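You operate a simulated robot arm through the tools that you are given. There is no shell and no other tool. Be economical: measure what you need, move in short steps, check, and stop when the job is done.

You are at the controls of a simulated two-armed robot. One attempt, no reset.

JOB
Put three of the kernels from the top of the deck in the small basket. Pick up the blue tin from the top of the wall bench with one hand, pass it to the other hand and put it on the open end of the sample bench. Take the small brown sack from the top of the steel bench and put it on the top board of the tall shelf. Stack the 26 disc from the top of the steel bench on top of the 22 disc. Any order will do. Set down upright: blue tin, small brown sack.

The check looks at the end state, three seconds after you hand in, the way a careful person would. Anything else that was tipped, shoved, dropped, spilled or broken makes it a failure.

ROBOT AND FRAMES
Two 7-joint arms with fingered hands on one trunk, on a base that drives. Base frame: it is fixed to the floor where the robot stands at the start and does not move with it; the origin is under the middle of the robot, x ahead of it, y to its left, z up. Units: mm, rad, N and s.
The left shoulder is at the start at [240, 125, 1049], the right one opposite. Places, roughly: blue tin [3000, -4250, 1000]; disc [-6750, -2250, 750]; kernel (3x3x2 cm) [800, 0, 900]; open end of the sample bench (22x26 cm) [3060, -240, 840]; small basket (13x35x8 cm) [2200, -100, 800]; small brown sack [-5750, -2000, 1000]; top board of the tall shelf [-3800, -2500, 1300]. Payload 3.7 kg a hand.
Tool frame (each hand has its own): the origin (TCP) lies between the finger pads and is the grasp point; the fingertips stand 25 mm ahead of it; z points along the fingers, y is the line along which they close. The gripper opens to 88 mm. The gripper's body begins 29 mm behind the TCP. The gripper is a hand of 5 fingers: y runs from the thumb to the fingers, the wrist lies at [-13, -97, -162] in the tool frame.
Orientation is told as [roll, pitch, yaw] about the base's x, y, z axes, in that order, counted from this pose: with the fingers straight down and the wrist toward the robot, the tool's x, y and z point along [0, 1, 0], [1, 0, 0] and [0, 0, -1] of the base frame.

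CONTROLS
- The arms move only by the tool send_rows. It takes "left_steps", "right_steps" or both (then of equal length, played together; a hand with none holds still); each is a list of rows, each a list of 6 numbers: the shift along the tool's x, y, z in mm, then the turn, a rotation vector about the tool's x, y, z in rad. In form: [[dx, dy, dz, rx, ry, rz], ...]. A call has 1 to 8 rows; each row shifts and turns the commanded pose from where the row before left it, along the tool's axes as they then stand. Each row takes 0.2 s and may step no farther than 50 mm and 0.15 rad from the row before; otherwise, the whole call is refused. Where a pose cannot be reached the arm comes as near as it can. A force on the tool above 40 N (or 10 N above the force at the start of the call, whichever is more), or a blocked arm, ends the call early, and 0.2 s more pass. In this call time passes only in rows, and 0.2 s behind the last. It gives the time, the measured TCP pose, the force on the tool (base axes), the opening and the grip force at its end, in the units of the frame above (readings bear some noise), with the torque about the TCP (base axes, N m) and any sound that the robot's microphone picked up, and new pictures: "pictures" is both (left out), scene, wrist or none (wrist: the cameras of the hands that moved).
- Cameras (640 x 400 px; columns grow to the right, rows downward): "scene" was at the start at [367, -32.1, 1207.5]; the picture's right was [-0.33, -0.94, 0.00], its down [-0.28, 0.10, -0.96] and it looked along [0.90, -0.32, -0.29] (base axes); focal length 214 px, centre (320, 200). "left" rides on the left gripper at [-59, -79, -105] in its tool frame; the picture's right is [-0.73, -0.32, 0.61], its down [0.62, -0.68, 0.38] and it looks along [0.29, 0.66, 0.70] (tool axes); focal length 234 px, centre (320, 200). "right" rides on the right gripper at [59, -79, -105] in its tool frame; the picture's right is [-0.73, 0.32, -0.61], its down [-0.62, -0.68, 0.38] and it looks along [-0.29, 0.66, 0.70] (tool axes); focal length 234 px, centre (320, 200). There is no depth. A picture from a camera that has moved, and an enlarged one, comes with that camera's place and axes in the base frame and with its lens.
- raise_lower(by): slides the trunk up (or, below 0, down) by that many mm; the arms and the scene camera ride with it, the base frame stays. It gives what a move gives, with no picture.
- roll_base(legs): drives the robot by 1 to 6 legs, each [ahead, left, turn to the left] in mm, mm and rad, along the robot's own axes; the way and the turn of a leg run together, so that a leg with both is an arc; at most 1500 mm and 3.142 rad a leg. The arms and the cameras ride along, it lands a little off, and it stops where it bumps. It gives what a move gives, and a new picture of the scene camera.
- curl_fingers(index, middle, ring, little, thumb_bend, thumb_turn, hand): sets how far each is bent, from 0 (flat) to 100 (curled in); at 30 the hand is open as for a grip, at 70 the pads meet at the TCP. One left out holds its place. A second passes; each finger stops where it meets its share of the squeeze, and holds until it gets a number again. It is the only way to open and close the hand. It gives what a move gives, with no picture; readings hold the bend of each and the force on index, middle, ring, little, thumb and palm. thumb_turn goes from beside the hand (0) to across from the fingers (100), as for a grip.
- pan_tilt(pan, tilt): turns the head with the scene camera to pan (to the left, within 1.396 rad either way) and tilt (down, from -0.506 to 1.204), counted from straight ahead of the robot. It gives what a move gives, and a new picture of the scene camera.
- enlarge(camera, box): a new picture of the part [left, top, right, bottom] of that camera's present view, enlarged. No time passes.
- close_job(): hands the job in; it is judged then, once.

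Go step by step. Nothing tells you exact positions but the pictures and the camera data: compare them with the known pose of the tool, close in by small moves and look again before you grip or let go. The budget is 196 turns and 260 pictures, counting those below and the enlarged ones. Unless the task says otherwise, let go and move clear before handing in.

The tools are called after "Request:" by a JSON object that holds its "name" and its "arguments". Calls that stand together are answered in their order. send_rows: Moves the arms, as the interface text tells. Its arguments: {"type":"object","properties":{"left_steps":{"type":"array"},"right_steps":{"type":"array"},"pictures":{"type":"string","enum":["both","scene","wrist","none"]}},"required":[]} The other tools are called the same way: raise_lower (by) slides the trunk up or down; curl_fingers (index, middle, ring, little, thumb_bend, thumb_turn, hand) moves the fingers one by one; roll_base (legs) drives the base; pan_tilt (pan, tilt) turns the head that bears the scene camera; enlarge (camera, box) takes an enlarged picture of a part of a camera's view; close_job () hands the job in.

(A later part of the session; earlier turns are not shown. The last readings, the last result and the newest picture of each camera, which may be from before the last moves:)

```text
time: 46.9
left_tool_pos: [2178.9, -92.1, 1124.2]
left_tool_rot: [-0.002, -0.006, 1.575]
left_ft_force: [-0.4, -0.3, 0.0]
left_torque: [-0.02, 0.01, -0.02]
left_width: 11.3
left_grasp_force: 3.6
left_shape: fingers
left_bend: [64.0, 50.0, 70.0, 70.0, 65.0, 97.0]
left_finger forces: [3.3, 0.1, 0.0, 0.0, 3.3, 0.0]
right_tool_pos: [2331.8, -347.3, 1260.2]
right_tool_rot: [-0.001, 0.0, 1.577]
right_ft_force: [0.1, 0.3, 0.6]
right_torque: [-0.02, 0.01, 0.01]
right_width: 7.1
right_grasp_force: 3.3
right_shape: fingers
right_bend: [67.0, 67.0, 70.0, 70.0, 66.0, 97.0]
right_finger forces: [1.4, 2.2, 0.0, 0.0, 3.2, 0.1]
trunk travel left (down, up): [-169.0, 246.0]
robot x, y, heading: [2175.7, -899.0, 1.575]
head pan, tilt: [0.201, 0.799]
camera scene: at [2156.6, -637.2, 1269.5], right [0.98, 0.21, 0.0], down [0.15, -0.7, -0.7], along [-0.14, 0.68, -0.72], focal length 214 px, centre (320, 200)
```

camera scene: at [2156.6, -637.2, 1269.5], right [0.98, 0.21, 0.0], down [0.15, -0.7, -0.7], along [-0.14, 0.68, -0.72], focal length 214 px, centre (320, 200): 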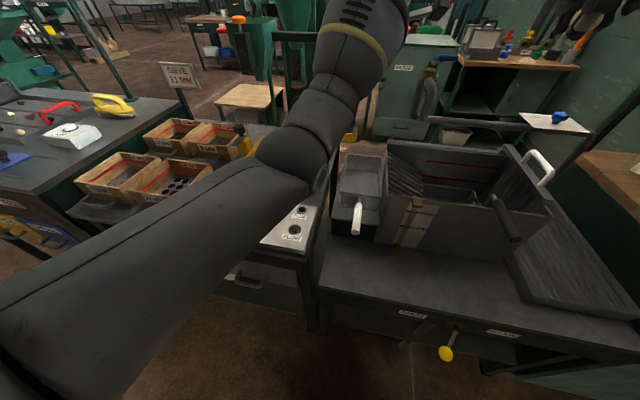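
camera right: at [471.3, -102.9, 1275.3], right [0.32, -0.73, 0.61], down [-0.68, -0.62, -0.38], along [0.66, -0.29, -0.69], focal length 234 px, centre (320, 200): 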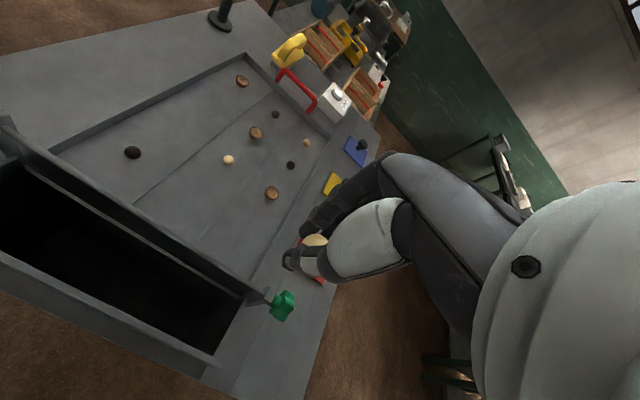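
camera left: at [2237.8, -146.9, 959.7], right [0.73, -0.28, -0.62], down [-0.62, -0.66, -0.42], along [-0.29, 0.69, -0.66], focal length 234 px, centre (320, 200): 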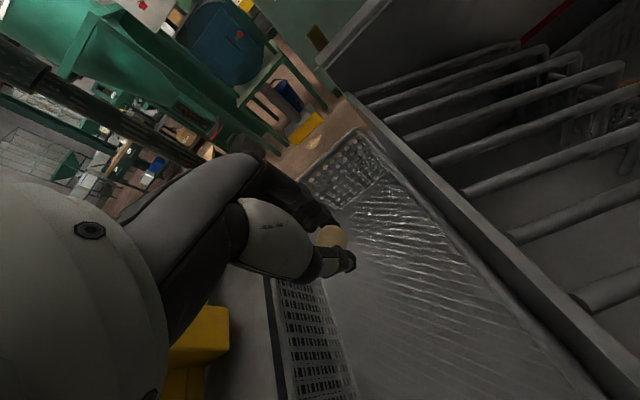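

I drive 80 mm closer, then lower the left hand into the basket in stages.

Request:
{"name": "roll_base", "arguments": {"legs": [[80, 0, 0]]}}

Request:
{"name": "send_rows", "arguments": {"left_steps": [[0, -20, 40, 0, 0, 0], [0, -20, 40, 0, 0, 0], [0, -8, 45, 0, 0, 0], [0, 0, 45, 0, 0, 0], [0, 0, 40, 0, 0, 0], [0, 0, 30, 0, 0, 0]], "pictures": "both"}}

```text
time: 48.0
left_tool_pos: [2179.7, -10.8, 1124.2]
left_tool_rot: [-0.003, -0.005, 1.576]
left_ft_force: [-0.2, -0.3, -0.7]
left_torque: [0.01, -0.01, 0.0]
left_width: 11.1
left_grasp_force: 2.8
left_shape: fingers
left_bend: [64.0, 50.0, 70.0, 70.0, 65.0, 97.0]
left_finger forces: [3.4, 0.1, 0.0, 0.0, 3.3, 0.0]
right_tool_pos: [2332.8, -264.4, 1259.5]
right_tool_rot: [-0.002, 0.001, 1.576]
right_ft_force: [0.3, -0.4, 0.0]
right_torque: [-0.04, 0.02, -0.02]
right_width: 7.0
right_grasp_force: 3.1
right_shape: fingers
right_bend: [67.0, 67.0, 70.0, 70.0, 66.0, 97.0]
right_finger forces: [1.4, 2.2, 0.0, 0.0, 3.2, 0.0]
trunk travel left (down, up): [-169.0, 246.0]
robot x, y, heading: [2175.8, -818.3, 1.58]
head pan, tilt: [0.201, 0.799]
camera scene: at [2156.4, -555.5, 1269.4], right [0.98, 0.2, 0.0], down [0.15, -0.7, -0.7], along [-0.14, 0.68, -0.72], focal length 214 px, centre (320, 200)
```

scene: 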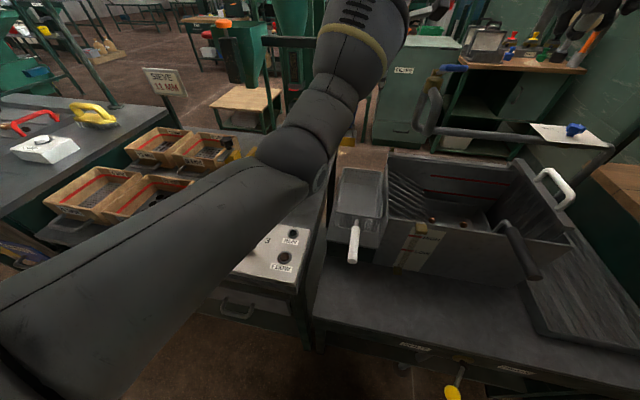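

```text
time: 49.4
left_tool_pos: [2181.0, -56.8, 883.8]
left_tool_rot: [-0.003, -0.007, 1.576]
left_ft_force: [0.2, -1.5, -0.4]
left_torque: [-0.01, 0.03, 0.0]
left_width: 10.6
left_grasp_force: 2.8
left_shape: fingers
left_bend: [64.0, 50.0, 70.0, 70.0, 65.0, 97.0]
left_finger forces: [3.2, 0.1, 0.0, 0.0, 3.3, 0.0]
right_tool_pos: [2333.1, -263.5, 1259.1]
right_tool_rot: [0.001, 0.001, 1.575]
right_ft_force: [0.1, 0.6, 0.7]
right_torque: [0.01, 0.0, -0.04]
right_width: 7.1
right_grasp_force: 3.5
right_shape: fingers
right_bend: [67.0, 67.0, 70.0, 70.0, 66.0, 97.0]
right_finger forces: [1.4, 2.2, 0.1, 0.0, 3.1, 0.0]
trunk travel left (down, up): [-169.0, 246.0]
robot x, y, heading: [2174.5, -815.2, 1.576]
head pan, tilt: [0.201, 0.799]
camera scene: at [2156.4, -555.6, 1269.3], right [0.98, 0.2, 0.0], down [0.15, -0.7, -0.7], along [-0.14, 0.68, -0.72], focal length 214 px, centre (320, 200)
camera left: at [2238.5, -135.8, 986.7], right [0.73, -0.32, -0.61], down [-0.62, -0.68, -0.39], along [-0.29, 0.66, -0.69], focal length 234 px, centre (320, 200)
```

scene: 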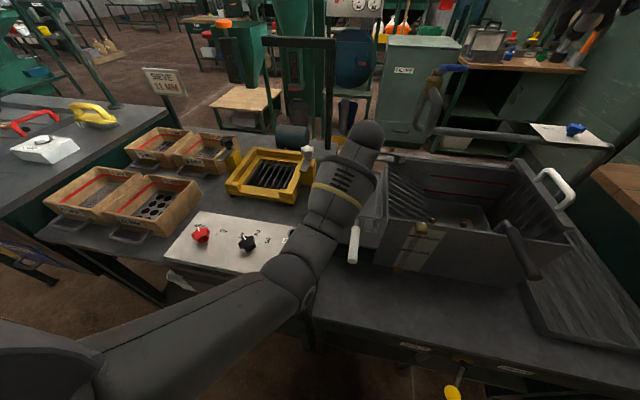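
left: 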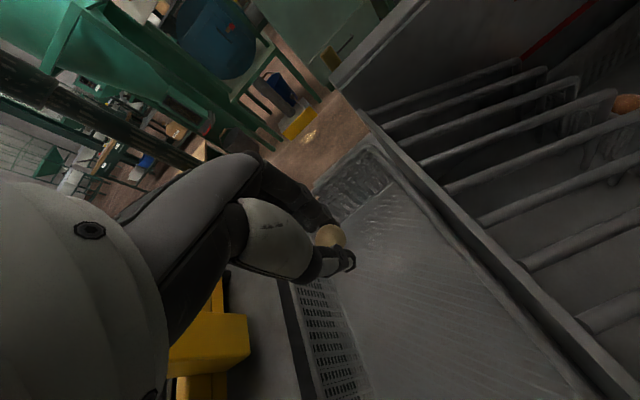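

Request:
{"name": "send_rows", "arguments": {"left_steps": [[0, 0, 30, 0, 0, 0], [0, 0, 30, 0, 0, 0], [0, 0, 12, 0, 0, 0]], "pictures": "both"}}

```text
time: 50.2
left_tool_pos: [2181.3, -58.4, 811.3]
left_tool_rot: [-0.002, -0.005, 1.576]
left_ft_force: [-1.1, 0.4, 0.1]
left_torque: [0.01, 0.01, -0.02]
left_width: 10.7
left_grasp_force: 3.1
left_shape: fingers
left_bend: [64.0, 50.0, 70.0, 70.0, 65.0, 97.0]
left_finger forces: [3.1, 0.0, 0.0, 0.0, 3.3, 0.1]
right_tool_pos: [2332.1, -266.0, 1259.2]
right_tool_rot: [-0.001, 0.001, 1.576]
right_ft_force: [0.7, -0.2, -0.3]
right_torque: [0.01, 0.0, 0.0]
right_width: 6.9
right_grasp_force: 4.0
right_shape: fingers
right_bend: [67.0, 67.0, 70.0, 70.0, 66.0, 97.0]
right_finger forces: [1.4, 2.2, 0.1, 0.1, 3.3, 0.0]
trunk travel left (down, up): [-169.0, 246.0]
robot x, y, heading: [2173.4, -817.4, 1.579]
head pan, tilt: [0.201, 0.799]
camera scene: at [2156.4, -555.8, 1269.3], right [0.98, 0.2, 0.0], down [0.15, -0.7, -0.7], along [-0.14, 0.68, -0.72], focal length 214 px, centre (320, 200)
camera left: at [2239.1, -136.9, 914.3], right [0.73, -0.32, -0.61], down [-0.62, -0.68, -0.39], along [-0.29, 0.66, -0.69], focal length 234 px, centre (320, 200)
```

scene: 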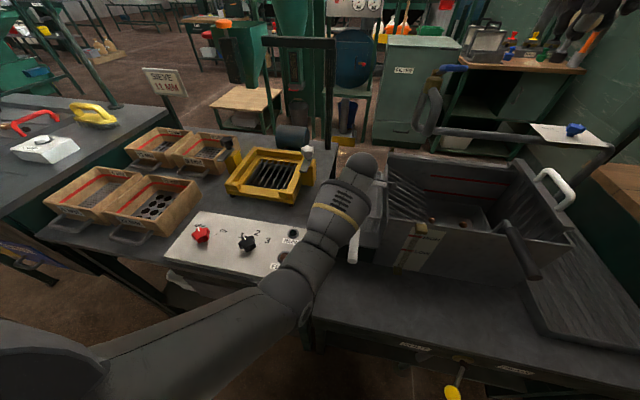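
left: 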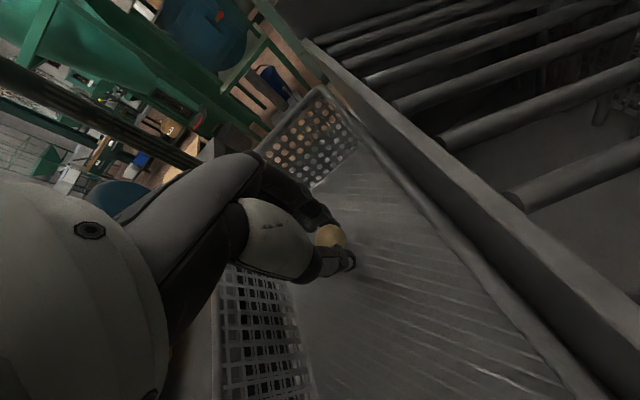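

Fingers are inside the basket. A little lower, then release by opening the index and thumb only.

Request:
{"name": "send_rows", "arguments": {"left_steps": [[0, 0, 18, 0, 0, 0]], "pictures": "none"}}

Request:
{"name": "curl_fingers", "arguments": {"hand": "left", "index": 45, "middle": 45, "thumb_bend": 45}}

Request:
{"name": "enlarge", "arguments": {"camera": "left", "box": [200, 80, 560, 400]}}

```text
time: 50.6
left_tool_pos: [2180.8, -57.3, 797.8]
left_tool_rot: [-0.003, -0.012, 1.576]
left_ft_force: [-0.9, 0.1, 5.8]
left_torque: [0.19, 0.07, 0.0]
left_width: 10.5
left_grasp_force: 6.4
left_shape: fingers
left_bend: [64.0, 49.0, 70.0, 70.0, 65.0, 97.0]
left_finger forces: [3.2, 6.6, 0.1, 0.1, 3.2, 0.0]
right_tool_pos: [2331.8, -266.8, 1260.7]
right_tool_rot: [-0.002, -0.003, 1.576]
right_ft_force: [-0.8, -0.3, 0.1]
right_torque: [-0.01, 0.02, 0.0]
right_width: 7.2
right_grasp_force: 3.3
right_shape: fingers
right_bend: [67.0, 67.0, 70.0, 70.0, 66.0, 97.0]
right_finger forces: [1.4, 2.3, 0.0, 0.0, 3.3, 0.0]
trunk travel left (down, up): [-169.0, 246.0]
robot x, y, heading: [2176.4, -820.3, 1.576]
head pan, tilt: [0.201, 0.799]
```

```text
time: 51.6
left_tool_pos: [2180.8, -57.8, 795.3]
left_tool_rot: [-0.004, -0.011, 1.575]
left_ft_force: [-0.5, -0.7, 13.5]
left_torque: [0.39, 0.1, 0.02]
left_width: 52.1
left_grasp_force: 6.6
left_shape: fingers
left_bend: [45.0, 45.0, 70.0, 70.0, 45.0, 97.0]
left_finger forces: [0.2, 13.4, 0.1, 0.0, 0.1, 0.0]
right_tool_pos: [2332.8, -267.0, 1260.6]
right_tool_rot: [-0.001, -0.005, 1.575]
right_ft_force: [0.0, -0.7, 0.7]
right_torque: [-0.03, -0.01, 0.0]
right_width: 6.7
right_grasp_force: 2.9
right_shape: fingers
right_bend: [67.0, 67.0, 70.0, 70.0, 66.0, 97.0]
right_finger forces: [1.5, 2.2, 0.0, 0.0, 3.3, 0.0]
trunk travel left (down, up): [-169.0, 246.0]
robot x, y, heading: [2175.4, -818.9, 1.574]
head pan, tilt: [0.201, 0.799]
```

```text
1.25 times, centred on (380, 240) of left
camera zoom: at [2239.6, -136.9, 899.1], right [0.73, -0.31, -0.61], down [-0.62, -0.68, -0.39], along [-0.29, 0.66, -0.69], focal length 293 px, centre (245, 150)
```

zoom: 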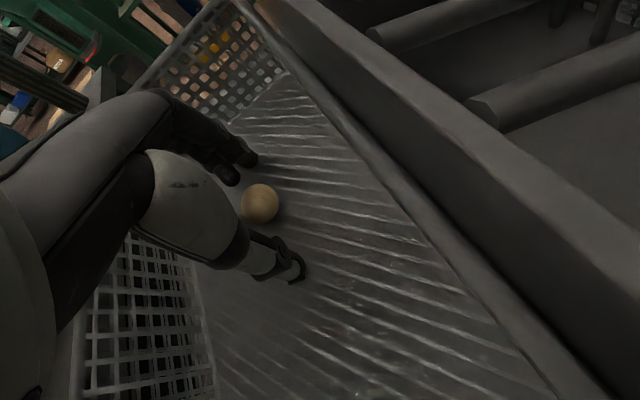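

Kernel one is in the basket. I lift the left hand straight up, then swing back and bring the right hand.

Request:
{"name": "send_rows", "arguments": {"left_steps": [[0, 0, -20, 0, 0, 0], [0, 0, -45, 0, 0, 0], [0, 0, -45, 0, 0, 0], [0, 0, -45, 0, 0, 0], [0, 0, -45, 0, 0, 0], [0, 0, -45, 0, 0, 0], [0, -20, -45, 0, 0, 0], [20, -30, -30, 0, 0, 0]], "pictures": "none"}}

Request:
{"name": "send_rows", "arguments": {"left_steps": [[40, -25, 0, 0, 0, 0], [40, -25, 0, 0, 0, 0], [40, -25, 0, 0, 0, 0], [0, -45, 0, 0, 0, 0], [0, -45, 0, 0, 0, 0], [0, -45, 0, 0, 0, 0], [0, -45, 0, 0, 0, 0]], "pictures": "scene"}}

```text
time: 53.4
left_tool_pos: [2161.4, -111.4, 1114.2]
left_tool_rot: [-0.002, -0.006, 1.575]
left_ft_force: [-0.1, -0.5, 0.2]
left_torque: [-0.01, 0.0, 0.01]
left_width: 52.3
left_grasp_force: 0.0
left_shape: fingers
left_bend: [45.0, 45.0, 70.0, 70.0, 45.0, 97.0]
left_finger forces: [0.0, 0.0, 0.0, 0.0, 0.1, 0.0]
right_tool_pos: [2332.5, -265.3, 1259.7]
right_tool_rot: [0.0, -0.001, 1.575]
right_ft_force: [0.0, -0.1, 0.0]
right_torque: [0.03, 0.01, -0.03]
right_width: 7.2
right_grasp_force: 3.8
right_shape: fingers
right_bend: [67.0, 67.0, 70.0, 70.0, 66.0, 97.0]
right_finger forces: [1.5, 2.2, 0.0, 0.0, 3.1, 0.0]
trunk travel left (down, up): [-169.0, 246.0]
robot x, y, heading: [2172.4, -821.9, 1.576]
head pan, tilt: [0.201, 0.799]
```

```text
time: 55.0
left_tool_pos: [2019.8, -193.8, 1010.0]
left_tool_rot: [0.001, -0.008, 1.577]
left_ft_force: [0.4, 0.2, 0.5]
left_torque: [-0.01, 0.03, -0.01]
left_width: 52.2
left_grasp_force: 0.1
left_shape: fingers
left_bend: [45.0, 45.0, 70.0, 70.0, 45.0, 97.0]
left_finger forces: [0.1, 0.1, 0.1, 0.1, 0.0, 0.0]
left hand out of reach, approached as far as the arm can: row 1, 2, 3, 4, 5, 6, 7
right_tool_pos: [2333.5, -265.4, 1259.7]
right_tool_rot: [0.0, -0.001, 1.574]
right_ft_force: [0.6, 0.4, -0.2]
right_torque: [0.02, -0.01, 0.01]
right_width: 6.7
right_grasp_force: 3.5
right_shape: fingers
right_bend: [67.0, 67.0, 70.0, 70.0, 66.0, 97.0]
right_finger forces: [1.4, 2.3, 0.0, 0.1, 3.2, 0.0]
trunk travel left (down, up): [-169.0, 246.0]
robot x, y, heading: [2174.6, -814.5, 1.575]
head pan, tilt: [0.201, 0.799]
camera scene: at [2156.8, -555.8, 1269.3], right [0.98, 0.2, 0.0], down [0.15, -0.7, -0.7], along [-0.14, 0.68, -0.72], focal length 214 px, centre (320, 200)
```

scene: 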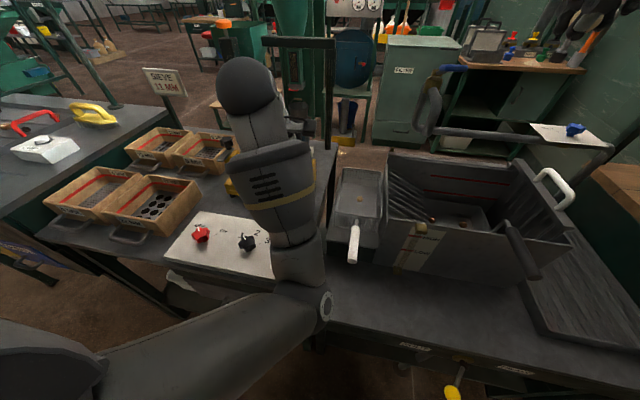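

The left arm sagged near its limits; I lift it higher before anything else.

Request:
{"name": "send_rows", "arguments": {"left_steps": [[0, 0, -40, 0, 0, 0], [0, 0, -40, 0, 0, 0], [0, 0, -40, 0, 0, 0], [0, 0, -40, 0, 0, 0]], "pictures": "scene"}}

```text
time: 56.0
left_tool_pos: [2013.9, -121.0, 1110.7]
left_tool_rot: [-0.002, -0.008, 1.574]
left_ft_force: [-0.4, -0.1, -0.1]
left_torque: [-0.02, -0.02, 0.01]
left_width: 52.4
left_grasp_force: 0.0
left_shape: fingers
left_bend: [45.0, 45.0, 70.0, 70.0, 45.0, 97.0]
left_finger forces: [0.1, 0.0, 0.0, 0.1, 0.0, 0.0]
left hand out of reach, approached as far as the arm can: row 1, 2, 3, 4
right_tool_pos: [2332.1, -264.2, 1260.8]
right_tool_rot: [-0.001, -0.001, 1.576]
right_ft_force: [1.3, -0.4, -0.4]
right_torque: [0.01, -0.01, 0.01]
right_width: 6.9
right_grasp_force: 3.8
right_shape: fingers
right_bend: [67.0, 67.0, 70.0, 70.0, 66.0, 97.0]
right_finger forces: [1.4, 2.2, 0.0, 0.0, 3.2, 0.0]
trunk travel left (down, up): [-169.0, 246.0]
robot x, y, heading: [2173.4, -818.0, 1.574]
head pan, tilt: [0.201, 0.799]
camera scene: at [2156.5, -556.3, 1269.5], right [0.98, 0.2, 0.0], down [0.15, -0.7, -0.7], along [-0.14, 0.68, -0.72], focal length 214 px, centre (320, 200)
```

scene: 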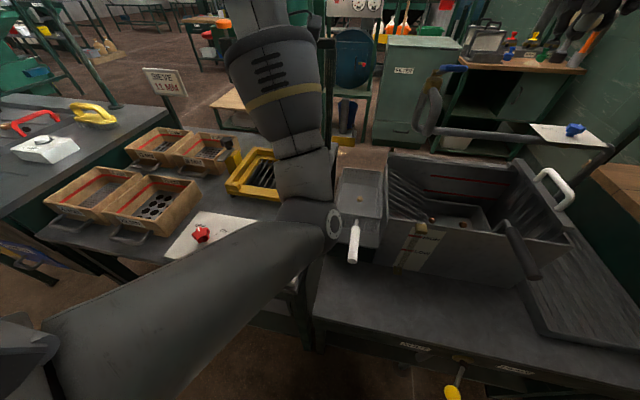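

Request:
{"name": "send_rows", "arguments": {"left_steps": [[10, 40, 0, 0, 0, 0], [10, 40, 0, 0, 0, 0], [10, 40, 0, 0, 0, 0]], "pictures": "none"}}

```text
time: 56.8
left_tool_pos: [1983.3, -1.2, 1109.2]
left_tool_rot: [-0.003, -0.008, 1.574]
left_ft_force: [0.0, -0.1, 0.2]
left_torque: [0.0, 0.01, 0.0]
left_width: 52.4
left_grasp_force: 0.0
left_shape: fingers
left_bend: [45.0, 45.0, 70.0, 70.0, 45.0, 97.0]
left_finger forces: [0.0, 0.1, 0.1, 0.0, 0.0, 0.0]
right_tool_pos: [2331.9, -264.5, 1259.1]
right_tool_rot: [0.001, 0.001, 1.576]
right_ft_force: [-0.1, -0.4, -0.3]
right_torque: [0.0, 0.02, -0.04]
right_width: 6.9
right_grasp_force: 3.5
right_shape: fingers
right_bend: [67.0, 67.0, 70.0, 70.0, 66.0, 97.0]
right_finger forces: [1.5, 2.2, 0.1, 0.1, 3.2, 0.1]
trunk travel left (down, up): [-169.0, 246.0]
robot x, y, heading: [2173.5, -820.5, 1.577]
head pan, tilt: [0.201, 0.799]
```

Request:
{"name": "send_rows", "arguments": {"left_steps": [[0, 0, -40, 0, 0, 0], [0, 0, -40, 0, 0, 0], [0, 0, -40, 0, 0, 0]], "pictures": "scene"}}

```text
time: 57.6
left_tool_pos: [1984.3, -4.9, 1231.7]
left_tool_rot: [-0.002, -0.008, 1.576]
left_ft_force: [-0.8, -0.8, 0.4]
left_torque: [0.02, 0.0, 0.0]
left_width: 52.4
left_grasp_force: 0.0
left_shape: fingers
left_bend: [45.0, 45.0, 70.0, 70.0, 45.0, 97.0]
left_finger forces: [0.0, 0.1, 0.1, 0.0, 0.0, 0.0]
right_tool_pos: [2333.2, -265.9, 1260.9]
right_tool_rot: [-0.002, 0.0, 1.577]
right_ft_force: [0.0, -0.5, -0.7]
right_torque: [0.01, -0.01, 0.01]
right_width: 6.8
right_grasp_force: 4.0
right_shape: fingers
right_bend: [67.0, 67.0, 70.0, 70.0, 66.0, 97.0]
right_finger forces: [1.4, 2.2, 0.1, 0.0, 3.1, 0.1]
trunk travel left (down, up): [-169.0, 246.0]
robot x, y, heading: [2176.9, -821.5, 1.578]
head pan, tilt: [0.201, 0.799]
camera scene: at [2156.3, -557.3, 1269.8], right [0.98, 0.2, 0.0], down [0.15, -0.7, -0.7], along [-0.14, 0.68, -0.72], focal length 214 px, centre (320, 200)
```

scene: 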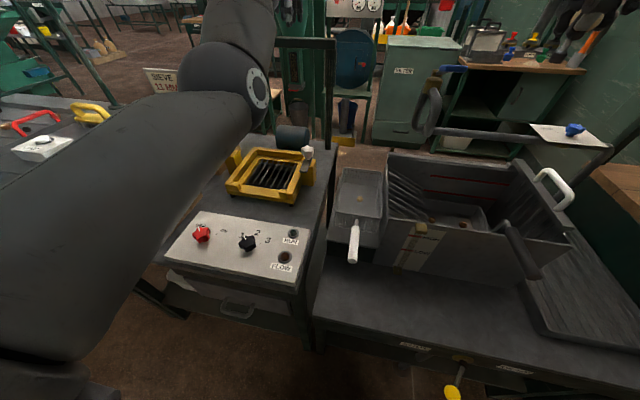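

Left arm is healthy at this height and the kernel is visible in the basket. I retract the left at height while bringing the right over the basket.

Request:
{"name": "send_rows", "arguments": {"left_steps": [[8, -45, -5, 0, 0, 0], [8, -45, -5, 0, 0, 0], [8, -45, -5, 0, 0, 0], [8, -45, -5, 0, 0, 0], [8, -45, -5, 0, 0, 0]], "pictures": "none"}}

Request:
{"name": "send_rows", "arguments": {"right_steps": [[20, 38, 20, 0, 0, 0], [20, 38, 20, 0, 0, 0], [20, 38, 20, 0, 0, 0], [20, 38, 20, 0, 0, 0], [25, 38, 20, 0, 0, 0], [25, 10, 35, 0, 0, 0], [20, 0, 40, 0, 0, 0]], "pictures": "both"}}

```text
time: 58.8
left_tool_pos: [1893.8, -161.3, 1263.5]
left_tool_rot: [-0.001, -0.009, 1.577]
left_ft_force: [0.0, 0.0, 0.0]
left_torque: [0.02, -0.01, 0.02]
left_width: 52.5
left_grasp_force: 0.0
left_shape: fingers
left_bend: [45.0, 45.0, 70.0, 70.0, 45.0, 98.0]
left_finger forces: [0.0, 0.0, 0.0, 0.0, 0.0, 0.1]
left hand out of reach, approached as far as the arm can: row 3, 4, 5
right_tool_pos: [2332.7, -265.7, 1261.6]
right_tool_rot: [0.0, -0.002, 1.577]
right_ft_force: [-0.6, -0.4, -0.6]
right_torque: [0.02, 0.0, 0.01]
right_width: 7.0
right_grasp_force: 3.2
right_shape: fingers
right_bend: [67.0, 67.0, 70.0, 70.0, 66.0, 97.0]
right_finger forces: [1.4, 2.1, 0.0, 0.0, 3.1, 0.1]
trunk travel left (down, up): [-169.0, 246.0]
robot x, y, heading: [2175.0, -815.5, 1.57]
head pan, tilt: [0.201, 0.799]
```

```text
time: 60.4
left_tool_pos: [1895.4, -157.9, 1262.2]
left_tool_rot: [-0.002, -0.007, 1.577]
left_ft_force: [0.2, 0.2, -0.3]
left_torque: [0.01, 0.03, 0.01]
left_width: 52.6
left_grasp_force: 0.1
left_shape: fingers
left_bend: [45.0, 45.0, 70.0, 70.0, 45.0, 98.0]
left_finger forces: [0.1, 0.1, 0.0, 0.0, 0.0, 0.0]
right_tool_pos: [2179.4, -63.3, 1084.5]
right_tool_rot: [0.002, 0.001, 1.574]
right_ft_force: [-0.2, 1.6, -0.1]
right_torque: [0.0, 0.01, -0.03]
right_width: 6.7
right_grasp_force: 2.9
right_shape: fingers
right_bend: [68.0, 67.0, 70.0, 70.0, 66.0, 97.0]
right_finger forces: [1.3, 2.2, 0.1, 0.0, 3.1, 0.0]
trunk travel left (down, up): [-169.0, 246.0]
robot x, y, heading: [2171.5, -819.3, 1.574]
head pan, tilt: [0.201, 0.799]
camera scene: at [2156.0, -555.1, 1269.1], right [0.98, 0.2, 0.0], down [0.15, -0.7, -0.7], along [-0.14, 0.68, -0.72], focal length 214 px, centre (320, 200)
camera right: at [2122.3, -142.7, 1187.8], right [0.72, 0.33, 0.61], down [0.63, -0.68, -0.38], along [0.29, 0.66, -0.7], focal length 234 px, centre (320, 200)
```

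scene: 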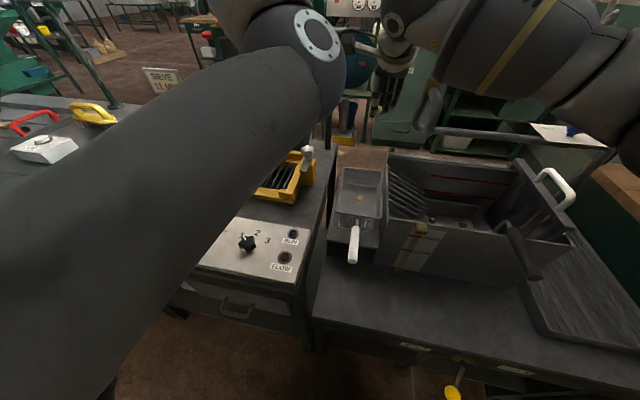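
right: 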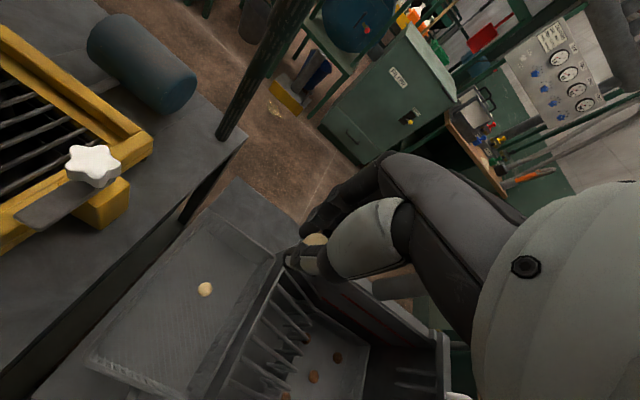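

Right hand is over the basket. Down in stages.

Request:
{"name": "send_rows", "arguments": {"right_steps": [[0, 0, 45, 0, 0, 0], [0, 0, 45, 0, 0, 0], [0, 0, 45, 0, 0, 0], [0, 0, 45, 0, 0, 0], [0, 0, 30, 0, 0, 0], [0, 0, 25, 0, 0, 0]], "pictures": "both"}}

```text
time: 61.8
left_tool_pos: [1895.3, -158.6, 1262.4]
left_tool_rot: [-0.002, -0.007, 1.576]
left_ft_force: [-0.3, 0.5, -0.2]
left_torque: [0.01, -0.03, 0.0]
left_width: 52.2
left_grasp_force: 0.0
left_shape: fingers
left_bend: [45.0, 45.0, 70.0, 70.0, 45.0, 98.0]
left_finger forces: [0.0, 0.1, 0.1, 0.1, 0.0, 0.0]
right_tool_pos: [2180.6, -64.2, 849.8]
right_tool_rot: [0.001, -0.001, 1.577]
right_ft_force: [0.3, -0.1, 0.0]
right_torque: [-0.05, 0.03, 0.02]
right_width: 6.6
right_grasp_force: 3.0
right_shape: fingers
right_bend: [68.0, 67.0, 70.0, 70.0, 66.0, 97.0]
right_finger forces: [1.3, 2.2, 0.0, 0.0, 3.1, 0.0]
trunk travel left (down, up): [-169.0, 246.0]
robot x, y, heading: [2172.1, -815.6, 1.578]
head pan, tilt: [0.201, 0.799]
camera scene: at [2156.5, -555.4, 1269.2], right [0.98, 0.2, 0.0], down [0.15, -0.7, -0.7], along [-0.14, 0.68, -0.72], focal length 214 px, centre (320, 200)
camera right: at [2123.6, -143.9, 953.1], right [0.72, 0.33, 0.61], down [0.63, -0.68, -0.38], along [0.29, 0.66, -0.7], focal length 234 px, centre (320, 200)
```

scene: 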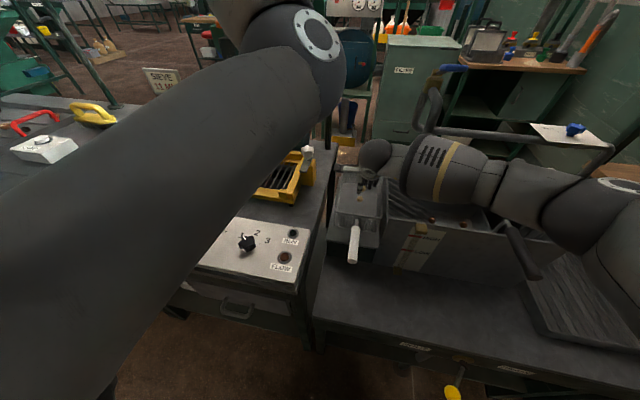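
right: 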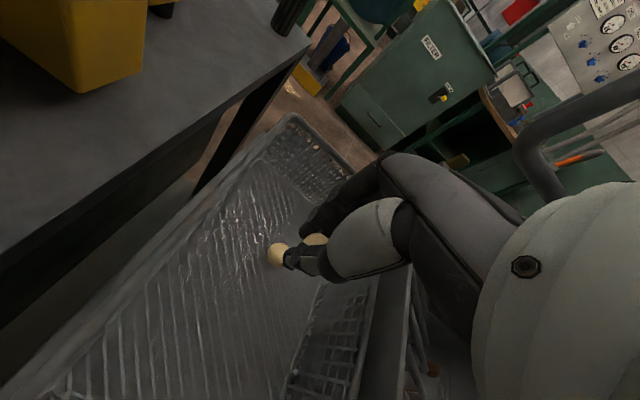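

Kernel one lies right below; I shift 35 mm toward me to avoid it, lower a bit and release.

Request:
{"name": "send_rows", "arguments": {"right_steps": [[0, -35, 0, 0, 0, 0], [0, 0, 35, 0, 0, 0]], "pictures": "wrist"}}

Request:
{"name": "curl_fingers", "arguments": {"hand": "right", "index": 48, "middle": 48, "thumb_bend": 48}}

Request:
{"name": "enlarge", "arguments": {"camera": "right", "box": [100, 80, 460, 400]}}

```text
time: 62.4
left_tool_pos: [1895.9, -158.4, 1261.9]
left_tool_rot: [-0.002, -0.004, 1.577]
left_ft_force: [0.1, 0.5, -0.8]
left_torque: [-0.03, 0.0, -0.02]
left_width: 52.4
left_grasp_force: 0.1
left_shape: fingers
left_bend: [45.0, 45.0, 70.0, 70.0, 45.0, 98.0]
left_finger forces: [0.0, 0.0, 0.0, 0.1, 0.0, 0.1]
right_tool_pos: [2180.5, -100.4, 813.7]
right_tool_rot: [0.0, 0.001, 1.576]
right_ft_force: [-0.2, 0.0, -0.1]
right_torque: [0.02, 0.01, 0.02]
right_width: 6.7
right_grasp_force: 3.6
right_shape: fingers
right_bend: [68.0, 67.0, 70.0, 70.0, 66.0, 97.0]
right_finger forces: [1.3, 2.3, 0.0, 0.0, 3.1, 0.0]
trunk travel left (down, up): [-169.0, 246.0]
robot x, y, heading: [2174.6, -818.1, 1.575]
head pan, tilt: [0.201, 0.799]
camera right: at [2123.1, -179.2, 916.6], right [0.72, 0.33, 0.61], down [0.63, -0.68, -0.38], along [0.29, 0.66, -0.7], focal length 234 px, centre (320, 200)
```

right: 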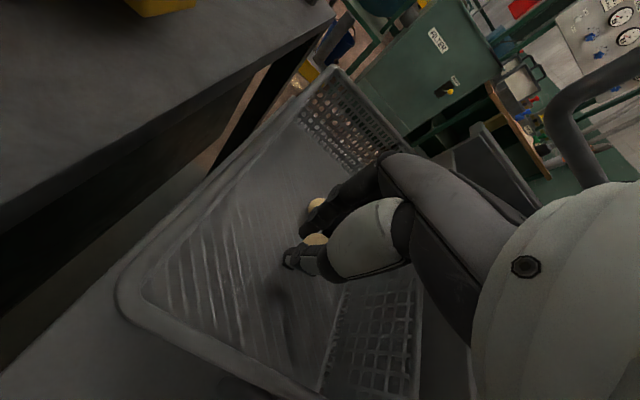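

```text
time: 63.4
left_tool_pos: [1895.7, -160.4, 1263.5]
left_tool_rot: [-0.001, -0.007, 1.574]
left_ft_force: [-0.4, -1.1, -0.6]
left_torque: [0.0, 0.05, 0.01]
left_width: 52.2
left_grasp_force: 0.1
left_shape: fingers
left_bend: [45.0, 45.0, 70.0, 70.0, 45.0, 98.0]
left_finger forces: [0.0, 0.0, 0.0, 0.0, 0.0, 0.1]
right_tool_pos: [2181.2, -100.1, 813.9]
right_tool_rot: [0.0, -0.001, 1.576]
right_ft_force: [0.1, 0.3, 0.8]
right_torque: [0.0, -0.01, -0.04]
right_width: 45.4
right_grasp_force: 0.1
right_shape: fingers
right_bend: [48.0, 48.0, 70.0, 70.0, 48.0, 97.0]
right_finger forces: [0.0, 0.0, 0.0, 0.0, 0.1, 0.0]
trunk travel left (down, up): [-169.0, 246.0]
robot x, y, heading: [2174.2, -818.3, 1.574]
head pan, tilt: [0.201, 0.799]
```

```text
1.25 times, centred on (280, 240) of right
camera zoom: at [2123.6, -179.8, 918.0], right [0.72, 0.33, 0.61], down [0.63, -0.68, -0.38], along [0.29, 0.66, -0.7], focal length 293 px, centre (370, 150)
```

zoom: 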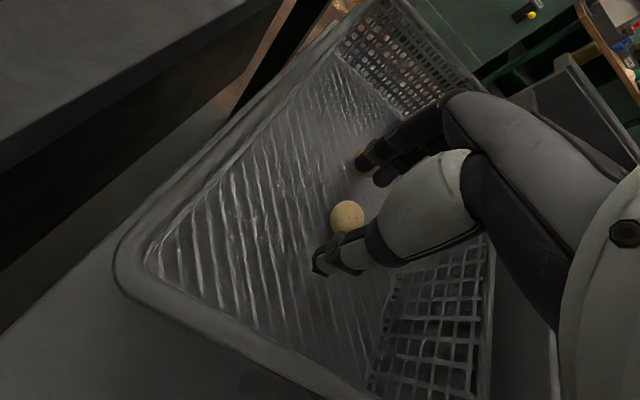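

Kernel two is in. I lift the right hand out and retrace.

Request:
{"name": "send_rows", "arguments": {"right_steps": [[0, 0, -40, 0, 0, 0], [0, 0, -45, 0, 0, 0], [0, 0, -45, 0, 0, 0], [0, 0, -45, 0, 0, 0], [0, 0, -45, 0, 0, 0], [0, 0, -45, 0, 0, 0], [-20, 0, -40, 0, 0, 0], [-25, 0, -40, 0, 0, 0]], "pictures": "none"}}

Request:
{"name": "send_rows", "arguments": {"right_steps": [[-25, -30, -25, 0, 0, 0], [-25, -30, -20, 0, 0, 0], [-20, -30, -15, 0, 0, 0], [-15, -30, -10, 0, 0, 0], [-10, -35, 0, 0, 0, 0]], "pictures": "scene"}}

```text
time: 65.2
left_tool_pos: [1894.7, -160.9, 1262.9]
left_tool_rot: [0.001, -0.01, 1.577]
left_ft_force: [0.2, 0.2, 0.4]
left_torque: [-0.02, -0.03, -0.03]
left_width: 52.7
left_grasp_force: 0.1
left_shape: fingers
left_bend: [45.0, 45.0, 70.0, 70.0, 45.0, 98.0]
left_finger forces: [0.0, 0.0, 0.1, 0.0, 0.1, 0.0]
right_tool_pos: [2229.2, -101.0, 1161.2]
right_tool_rot: [-0.001, -0.002, 1.576]
right_ft_force: [0.5, 0.2, 0.5]
right_torque: [0.02, 0.0, -0.02]
right_width: 45.7
right_grasp_force: 0.1
right_shape: fingers
right_bend: [48.0, 48.0, 70.0, 70.0, 48.0, 97.0]
right_finger forces: [0.1, 0.0, 0.0, 0.0, 0.0, 0.0]
trunk travel left (down, up): [-169.0, 246.0]
robot x, y, heading: [2171.8, -818.1, 1.579]
head pan, tilt: [0.201, 0.799]
```

```text
time: 66.4
left_tool_pos: [1897.0, -159.7, 1262.9]
left_tool_rot: [0.0, -0.008, 1.575]
left_ft_force: [0.2, 0.8, 0.1]
left_torque: [-0.01, 0.0, 0.0]
left_width: 52.4
left_grasp_force: 0.0
left_shape: fingers
left_bend: [45.0, 45.0, 70.0, 70.0, 45.0, 98.0]
left_finger forces: [0.1, 0.0, 0.0, 0.0, 0.0, 0.1]
right_tool_pos: [2325.0, -255.7, 1229.6]
right_tool_rot: [0.002, -0.001, 1.576]
right_ft_force: [0.5, -0.8, 0.1]
right_torque: [0.01, 0.01, -0.01]
right_width: 45.5
right_grasp_force: 0.1
right_shape: fingers
right_bend: [48.0, 48.0, 70.0, 70.0, 48.0, 97.0]
right_finger forces: [0.1, 0.1, 0.0, 0.1, 0.0, 0.1]
trunk travel left (down, up): [-169.0, 246.0]
robot x, y, heading: [2173.1, -818.1, 1.575]
head pan, tilt: [0.201, 0.799]
camera scene: at [2156.9, -556.4, 1269.5], right [0.98, 0.2, 0.0], down [0.15, -0.7, -0.7], along [-0.14, 0.68, -0.72], focal length 214 px, centre (320, 200)
```

scene: 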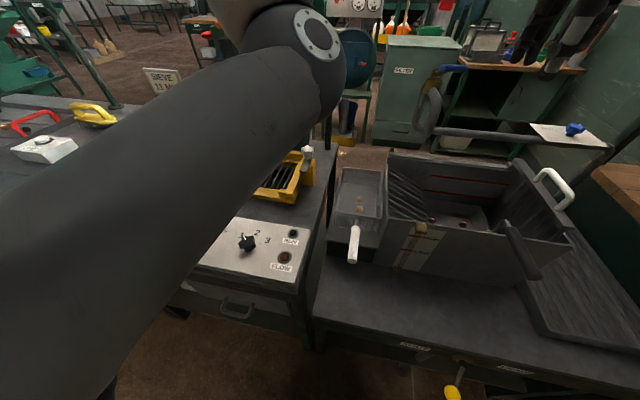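

Two kernels are in. I drive back to the front of the deck for the third, with the trunk lowered again.

Request:
{"name": "roll_base", "arguments": {"legs": [[-330, 0, 0], [0, 0, -1.576], [-1087, 0, 0], [-1087, 0, 0], [0, 1148, 0]]}}

Request:
{"name": "raise_lower", "arguments": {"by": -90}}

Request:
{"name": "pan_tilt", "arguments": {"pan": -0.1, "tilt": 0.7}}

```text
time: 92.7
left_tool_pos: [656.4, 308.0, 1262.9]
left_tool_rot: [-0.003, -0.007, -0.001]
left_ft_force: [0.1, 0.2, -0.1]
left_torque: [0.01, 0.01, -0.01]
left_width: 52.6
left_grasp_force: 0.0
left_shape: fingers
left_bend: [45.0, 45.0, 70.0, 70.0, 45.0, 98.0]
left_finger forces: [0.1, 0.1, 0.0, 0.0, 0.0, 0.0]
right_tool_pos: [561.2, -118.9, 1229.0]
right_tool_rot: [-0.001, -0.001, 0.002]
right_ft_force: [0.0, 0.3, -0.5]
right_torque: [0.01, -0.03, 0.03]
right_width: 45.9
right_grasp_force: 0.1
right_shape: fingers
right_bend: [48.0, 48.0, 70.0, 70.0, 48.0, 97.0]
right_finger forces: [0.1, 0.1, 0.1, 0.0, 0.0, 0.1]
trunk travel left (down, up): [-169.0, 246.0]
robot x, y, heading: [-2.2, 37.8, 0.003]
head pan, tilt: [0.201, 0.799]
camera scene: at [260.4, 49.3, 1269.3], right [0.2, -0.98, 0.0], down [-0.7, -0.14, -0.7], along [0.68, 0.14, -0.72], focal length 214 px, centre (320, 200)
```

scene: 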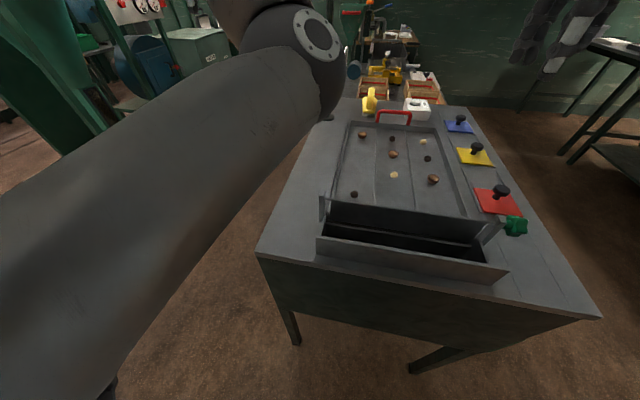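

```text
time: 93.9
left_tool_pos: [739.3, 310.7, 1026.1]
left_tool_rot: [0.0, 0.273, 0.004]
left_ft_force: [0.5, 0.1, -1.0]
left_torque: [0.02, 0.04, 0.04]
left_width: 52.3
left_grasp_force: 0.1
left_shape: fingers
left_bend: [45.0, 45.0, 70.0, 70.0, 45.0, 98.0]
left_finger forces: [0.1, 0.0, 0.0, 0.0, 0.1, 0.0]
right_tool_pos: [555.6, -118.6, 1143.4]
right_tool_rot: [-0.001, -0.01, 0.003]
right_ft_force: [0.0, 0.4, 1.6]
right_torque: [-0.02, 0.0, 0.03]
right_width: 45.9
right_grasp_force: 0.1
right_shape: fingers
right_bend: [48.0, 48.0, 70.0, 70.0, 48.0, 97.0]
right_finger forces: [0.0, 0.0, 0.1, 0.0, 0.0, 0.0]
trunk travel left (down, up): [-79.0, 336.0]
robot x, y, heading: [-6.4, 36.4, 0.005]
head pan, tilt: [0.201, 0.799]
```

```text
time: 94.7
left_tool_pos: [738.0, 310.5, 1027.7]
left_tool_rot: [0.0, 0.27, 0.004]
left_ft_force: [0.4, 0.0, 0.1]
left_torque: [-0.01, -0.03, 0.01]
left_width: 52.5
left_grasp_force: 0.0
left_shape: fingers
left_bend: [45.0, 45.0, 70.0, 70.0, 45.0, 98.0]
left_finger forces: [0.0, 0.1, 0.0, 0.0, 0.0, 0.0]
right_tool_pos: [555.7, -119.0, 1142.1]
right_tool_rot: [0.0, -0.008, 0.0]
right_ft_force: [-0.5, 0.3, 1.0]
right_torque: [-0.01, 0.01, -0.01]
right_width: 45.7
right_grasp_force: 0.1
right_shape: fingers
right_bend: [48.0, 48.0, 70.0, 70.0, 48.0, 97.0]
right_finger forces: [0.1, 0.1, 0.0, 0.0, 0.0, 0.0]
trunk travel left (down, up): [-79.0, 336.0]
robot x, y, heading: [-1.7, 33.6, 0.005]
head pan, tilt: [-0.099, 0.7]
camera scene: at [355.3, 24.6, 1173.5], right [-0.1, -1.0, 0.0], down [-0.64, 0.06, -0.77], along [0.76, -0.07, -0.64], focal length 214 px, centre (320, 200)
```

scene: 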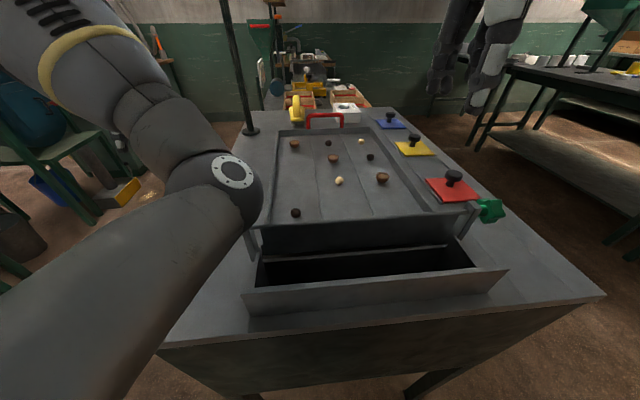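

I use the right hand for the middle kernel: open it and move above K2.

Request:
{"name": "curl_fingers", "arguments": {"hand": "right", "index": 30, "middle": 30, "ring": 30, "little": 30, "thumb_bend": 30}}

Request:
{"name": "send_rows", "arguments": {"right_steps": [[10, 34, 32, 0, 0, 0], [10, 34, 32, 0, 0, 0], [10, 34, 32, 0, 0, 0], [10, 34, 32, 0, 0, 0], [10, 34, 32, 0, 0, 0], [9, 34, 32, 0, 0, 0]], "pictures": "both"}}

```text
time: 95.7
left_tool_pos: [737.5, 309.5, 1028.5]
left_tool_rot: [0.0, 0.272, 0.002]
left_ft_force: [-0.1, 0.1, 0.3]
left_torque: [-0.02, 0.01, -0.03]
left_width: 52.2
left_grasp_force: 0.0
left_shape: fingers
left_bend: [45.0, 45.0, 70.0, 70.0, 45.0, 98.0]
left_finger forces: [0.0, 0.0, 0.0, 0.0, 0.0, 0.1]
right_tool_pos: [556.1, -117.8, 1142.0]
right_tool_rot: [-0.001, -0.008, 0.0]
right_ft_force: [0.1, 0.3, -0.6]
right_torque: [0.01, -0.01, 0.0]
right_width: 84.4
right_grasp_force: 0.2
right_shape: fingers
right_bend: [30.0, 30.0, 30.0, 30.0, 30.0, 97.0]
right_finger forces: [0.1, 0.0, 0.1, 0.1, 0.0, 0.0]
trunk travel left (down, up): [-79.0, 336.0]
robot x, y, heading: [-4.8, 35.4, 0.005]
head pan, tilt: [-0.099, 0.7]
```

```text
time: 97.1
left_tool_pos: [736.9, 309.8, 1027.3]
left_tool_rot: [0.0, 0.271, 0.003]
left_ft_force: [-0.5, -0.2, -0.6]
left_torque: [-0.01, 0.03, -0.02]
left_width: 52.5
left_grasp_force: 0.1
left_shape: fingers
left_bend: [45.0, 45.0, 70.0, 70.0, 45.0, 98.0]
left_finger forces: [0.1, 0.0, 0.0, 0.1, 0.0, 0.0]
right_tool_pos: [760.3, -57.5, 949.3]
right_tool_rot: [-0.001, -0.008, 0.003]
right_ft_force: [0.0, 1.2, -0.5]
right_torque: [0.0, 0.0, 0.01]
right_width: 84.3
right_grasp_force: 0.0
right_shape: fingers
right_bend: [30.0, 30.0, 30.0, 30.0, 30.0, 97.0]
right_finger forces: [0.0, 0.0, 0.1, 0.0, 0.1, 0.0]
trunk travel left (down, up): [-79.0, 336.0]
robot x, y, heading: [-3.3, 35.9, 0.002]
head pan, tilt: [-0.099, 0.7]
camera scene: at [354.2, 24.7, 1173.6], right [-0.1, -1.0, 0.0], down [-0.64, 0.06, -0.77], along [0.76, -0.08, -0.64], focal length 214 px, centre (320, 200)
camera right: at [680.9, -0.1, 1053.1], right [0.32, -0.73, 0.61], down [-0.68, -0.63, -0.39], along [0.66, -0.29, -0.69], focal length 234 px, centre (320, 200)
```

scene: 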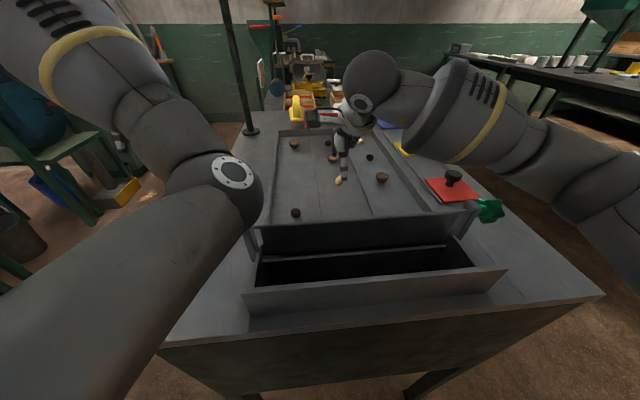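
right: 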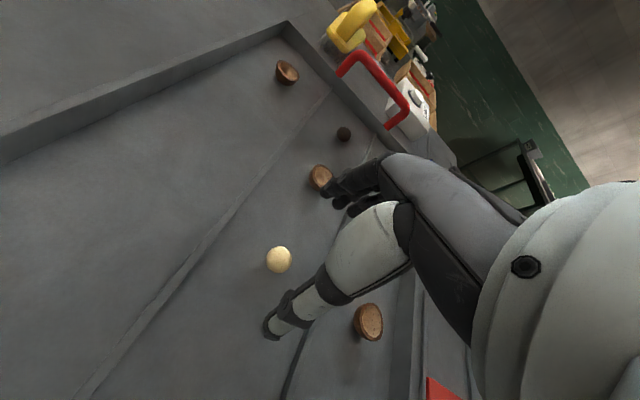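

Perfectly aligned. Down and close.

Request:
{"name": "send_rows", "arguments": {"right_steps": [[0, 0, 25, 0, 0, 0], [0, 1, 19, 0, 0, 0]], "pictures": "none"}}

Request:
{"name": "curl_fingers", "arguments": {"hand": "right", "index": 70, "middle": 70, "ring": 70, "little": 70, "thumb_bend": 70}}

Request:
{"name": "enlarge", "arguments": {"camera": "right", "box": [180, 120, 420, 360]}}

```text
time: 97.7
left_tool_pos: [737.2, 310.1, 1027.5]
left_tool_rot: [-0.001, 0.273, 0.003]
left_ft_force: [0.3, 0.6, 0.4]
left_torque: [0.03, 0.03, 0.02]
left_width: 52.5
left_grasp_force: 0.0
left_shape: fingers
left_bend: [45.0, 45.0, 70.0, 70.0, 45.0, 98.0]
left_finger forces: [0.1, 0.0, 0.0, 0.0, 0.0, 0.1]
right_tool_pos: [759.8, -59.7, 906.3]
right_tool_rot: [0.001, -0.007, 0.001]
right_ft_force: [-0.6, -0.6, 0.3]
right_torque: [0.02, 0.03, -0.05]
right_width: 84.6
right_grasp_force: 0.2
right_shape: fingers
right_bend: [30.0, 30.0, 30.0, 30.0, 30.0, 97.0]
right_finger forces: [0.0, 0.0, 0.0, 0.1, 0.0, 0.0]
trunk travel left (down, up): [-79.0, 336.0]
robot x, y, heading: [-5.2, 35.4, 0.002]
head pan, tilt: [-0.099, 0.7]
```

```text
time: 98.7
left_tool_pos: [736.2, 310.1, 1027.7]
left_tool_rot: [-0.001, 0.271, 0.0]
left_ft_force: [0.7, 0.3, -0.4]
left_torque: [0.01, 0.0, 0.03]
left_width: 52.5
left_grasp_force: 0.1
left_shape: fingers
left_bend: [45.0, 45.0, 70.0, 70.0, 45.0, 98.0]
left_finger forces: [0.0, 0.1, 0.0, 0.1, 0.0, 0.1]
right_tool_pos: [761.2, -59.9, 907.5]
right_tool_rot: [0.001, -0.007, 0.001]
right_ft_force: [0.5, -1.0, 3.6]
right_torque: [0.0, 0.01, 0.04]
right_width: 9.8
right_grasp_force: 5.7
right_shape: fingers
right_bend: [66.0, 67.0, 70.0, 70.0, 65.0, 97.0]
right_finger forces: [2.2, 4.0, 0.0, 0.0, 6.1, 0.0]
trunk travel left (down, up): [-79.0, 336.0]
robot x, y, heading: [-0.6, 35.2, -0.0]
head pan, tilt: [-0.099, 0.7]
```

```text
1.67 times, centred on (300, 240) of right
camera zoom: at [680.9, -1.5, 1010.9], right [0.32, -0.73, 0.61], down [-0.68, -0.62, -0.39], along [0.66, -0.29, -0.69], focal length 390 px, centre (353, 133)
```

zoom: 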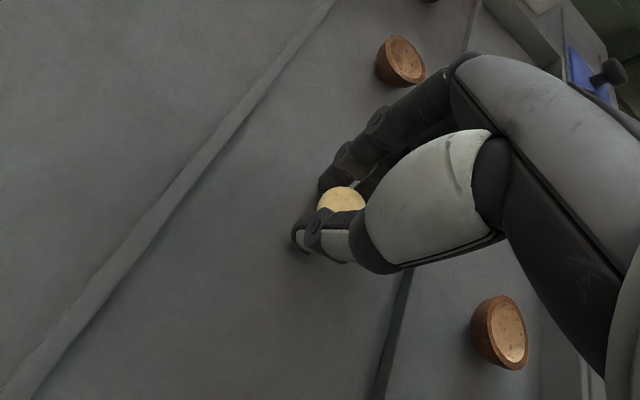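

Grasped. I lift and retract, and straighten the left arm too.

Request:
{"name": "send_rows", "arguments": {"right_steps": [[0, 0, -35, 0, 0, 0], [-10, -20, -40, 0, 0, 0], [-15, -30, -35, 0, 0, 0], [-15, -30, -35, 0, 0, 0], [-15, -30, -35, 0, 0, 0], [-15, -30, -30, 0, 0, 0], [-15, -30, -30, 0, 0, 0], [-15, -30, -20, 0, 0, 0]], "left_steps": [[0, 0, -20, -0.1, 0, 0], [0, 0, -20, -0.1, 0, 0], [0, 0, -20, -0.07, 0, 0], [0, -10, -20, 0, 0, 0], [-10, -10, -20, 0, 0, 0], [-10, -15, -20, 0, 0, 0], [-10, -20, -10, 0, 0, 0], [-10, -20, -10, 0, 0, 0]], "pictures": "wrist"}}

```text
time: 100.5
left_tool_pos: [724.6, 313.3, 1169.0]
left_tool_rot: [-0.002, 0.016, 0.0]
left_ft_force: [-0.6, -0.9, 0.7]
left_torque: [0.02, 0.01, 0.02]
left_width: 52.3
left_grasp_force: 0.0
left_shape: fingers
left_bend: [45.0, 45.0, 70.0, 70.0, 45.0, 98.0]
left_finger forces: [0.0, 0.0, 0.0, 0.0, 0.0, 0.0]
left hand out of reach, approached as far as the arm can: row 5, 6, 7, 8
right_tool_pos: [565.0, -160.4, 1162.5]
right_tool_rot: [-0.001, -0.001, 0.001]
right_ft_force: [-0.9, 0.2, -0.1]
right_torque: [0.01, 0.03, -0.04]
right_width: 9.3
right_grasp_force: 4.6
right_shape: fingers
right_bend: [66.0, 67.0, 70.0, 70.0, 65.0, 97.0]
right_finger forces: [2.2, 2.3, 0.0, 0.0, 4.0, 0.0]
trunk travel left (down, up): [-79.0, 336.0]
robot x, y, heading: [-3.6, 31.9, 0.001]
head pan, tilt: [-0.099, 0.7]
camera right: at [485.5, -101.1, 1267.1], right [0.32, -0.73, 0.61], down [-0.68, -0.62, -0.38], along [0.66, -0.29, -0.69], focal length 234 px, centre (320, 200)
camera left: at [646.0, 255.0, 1273.0], right [-0.33, -0.73, -0.6], down [-0.69, 0.62, -0.37], along [0.64, 0.29, -0.71], focal length 234 px, centre (320, 200)
```

right: 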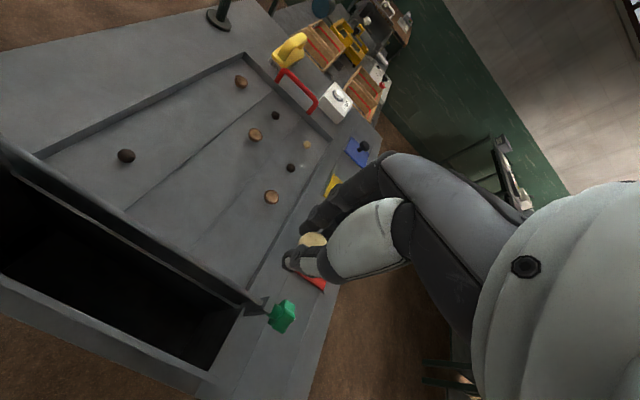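
left: 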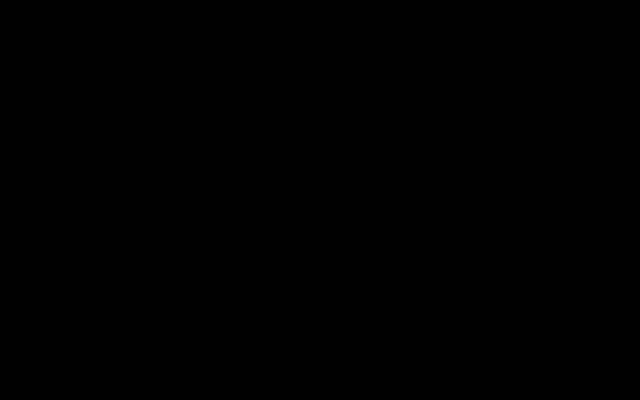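

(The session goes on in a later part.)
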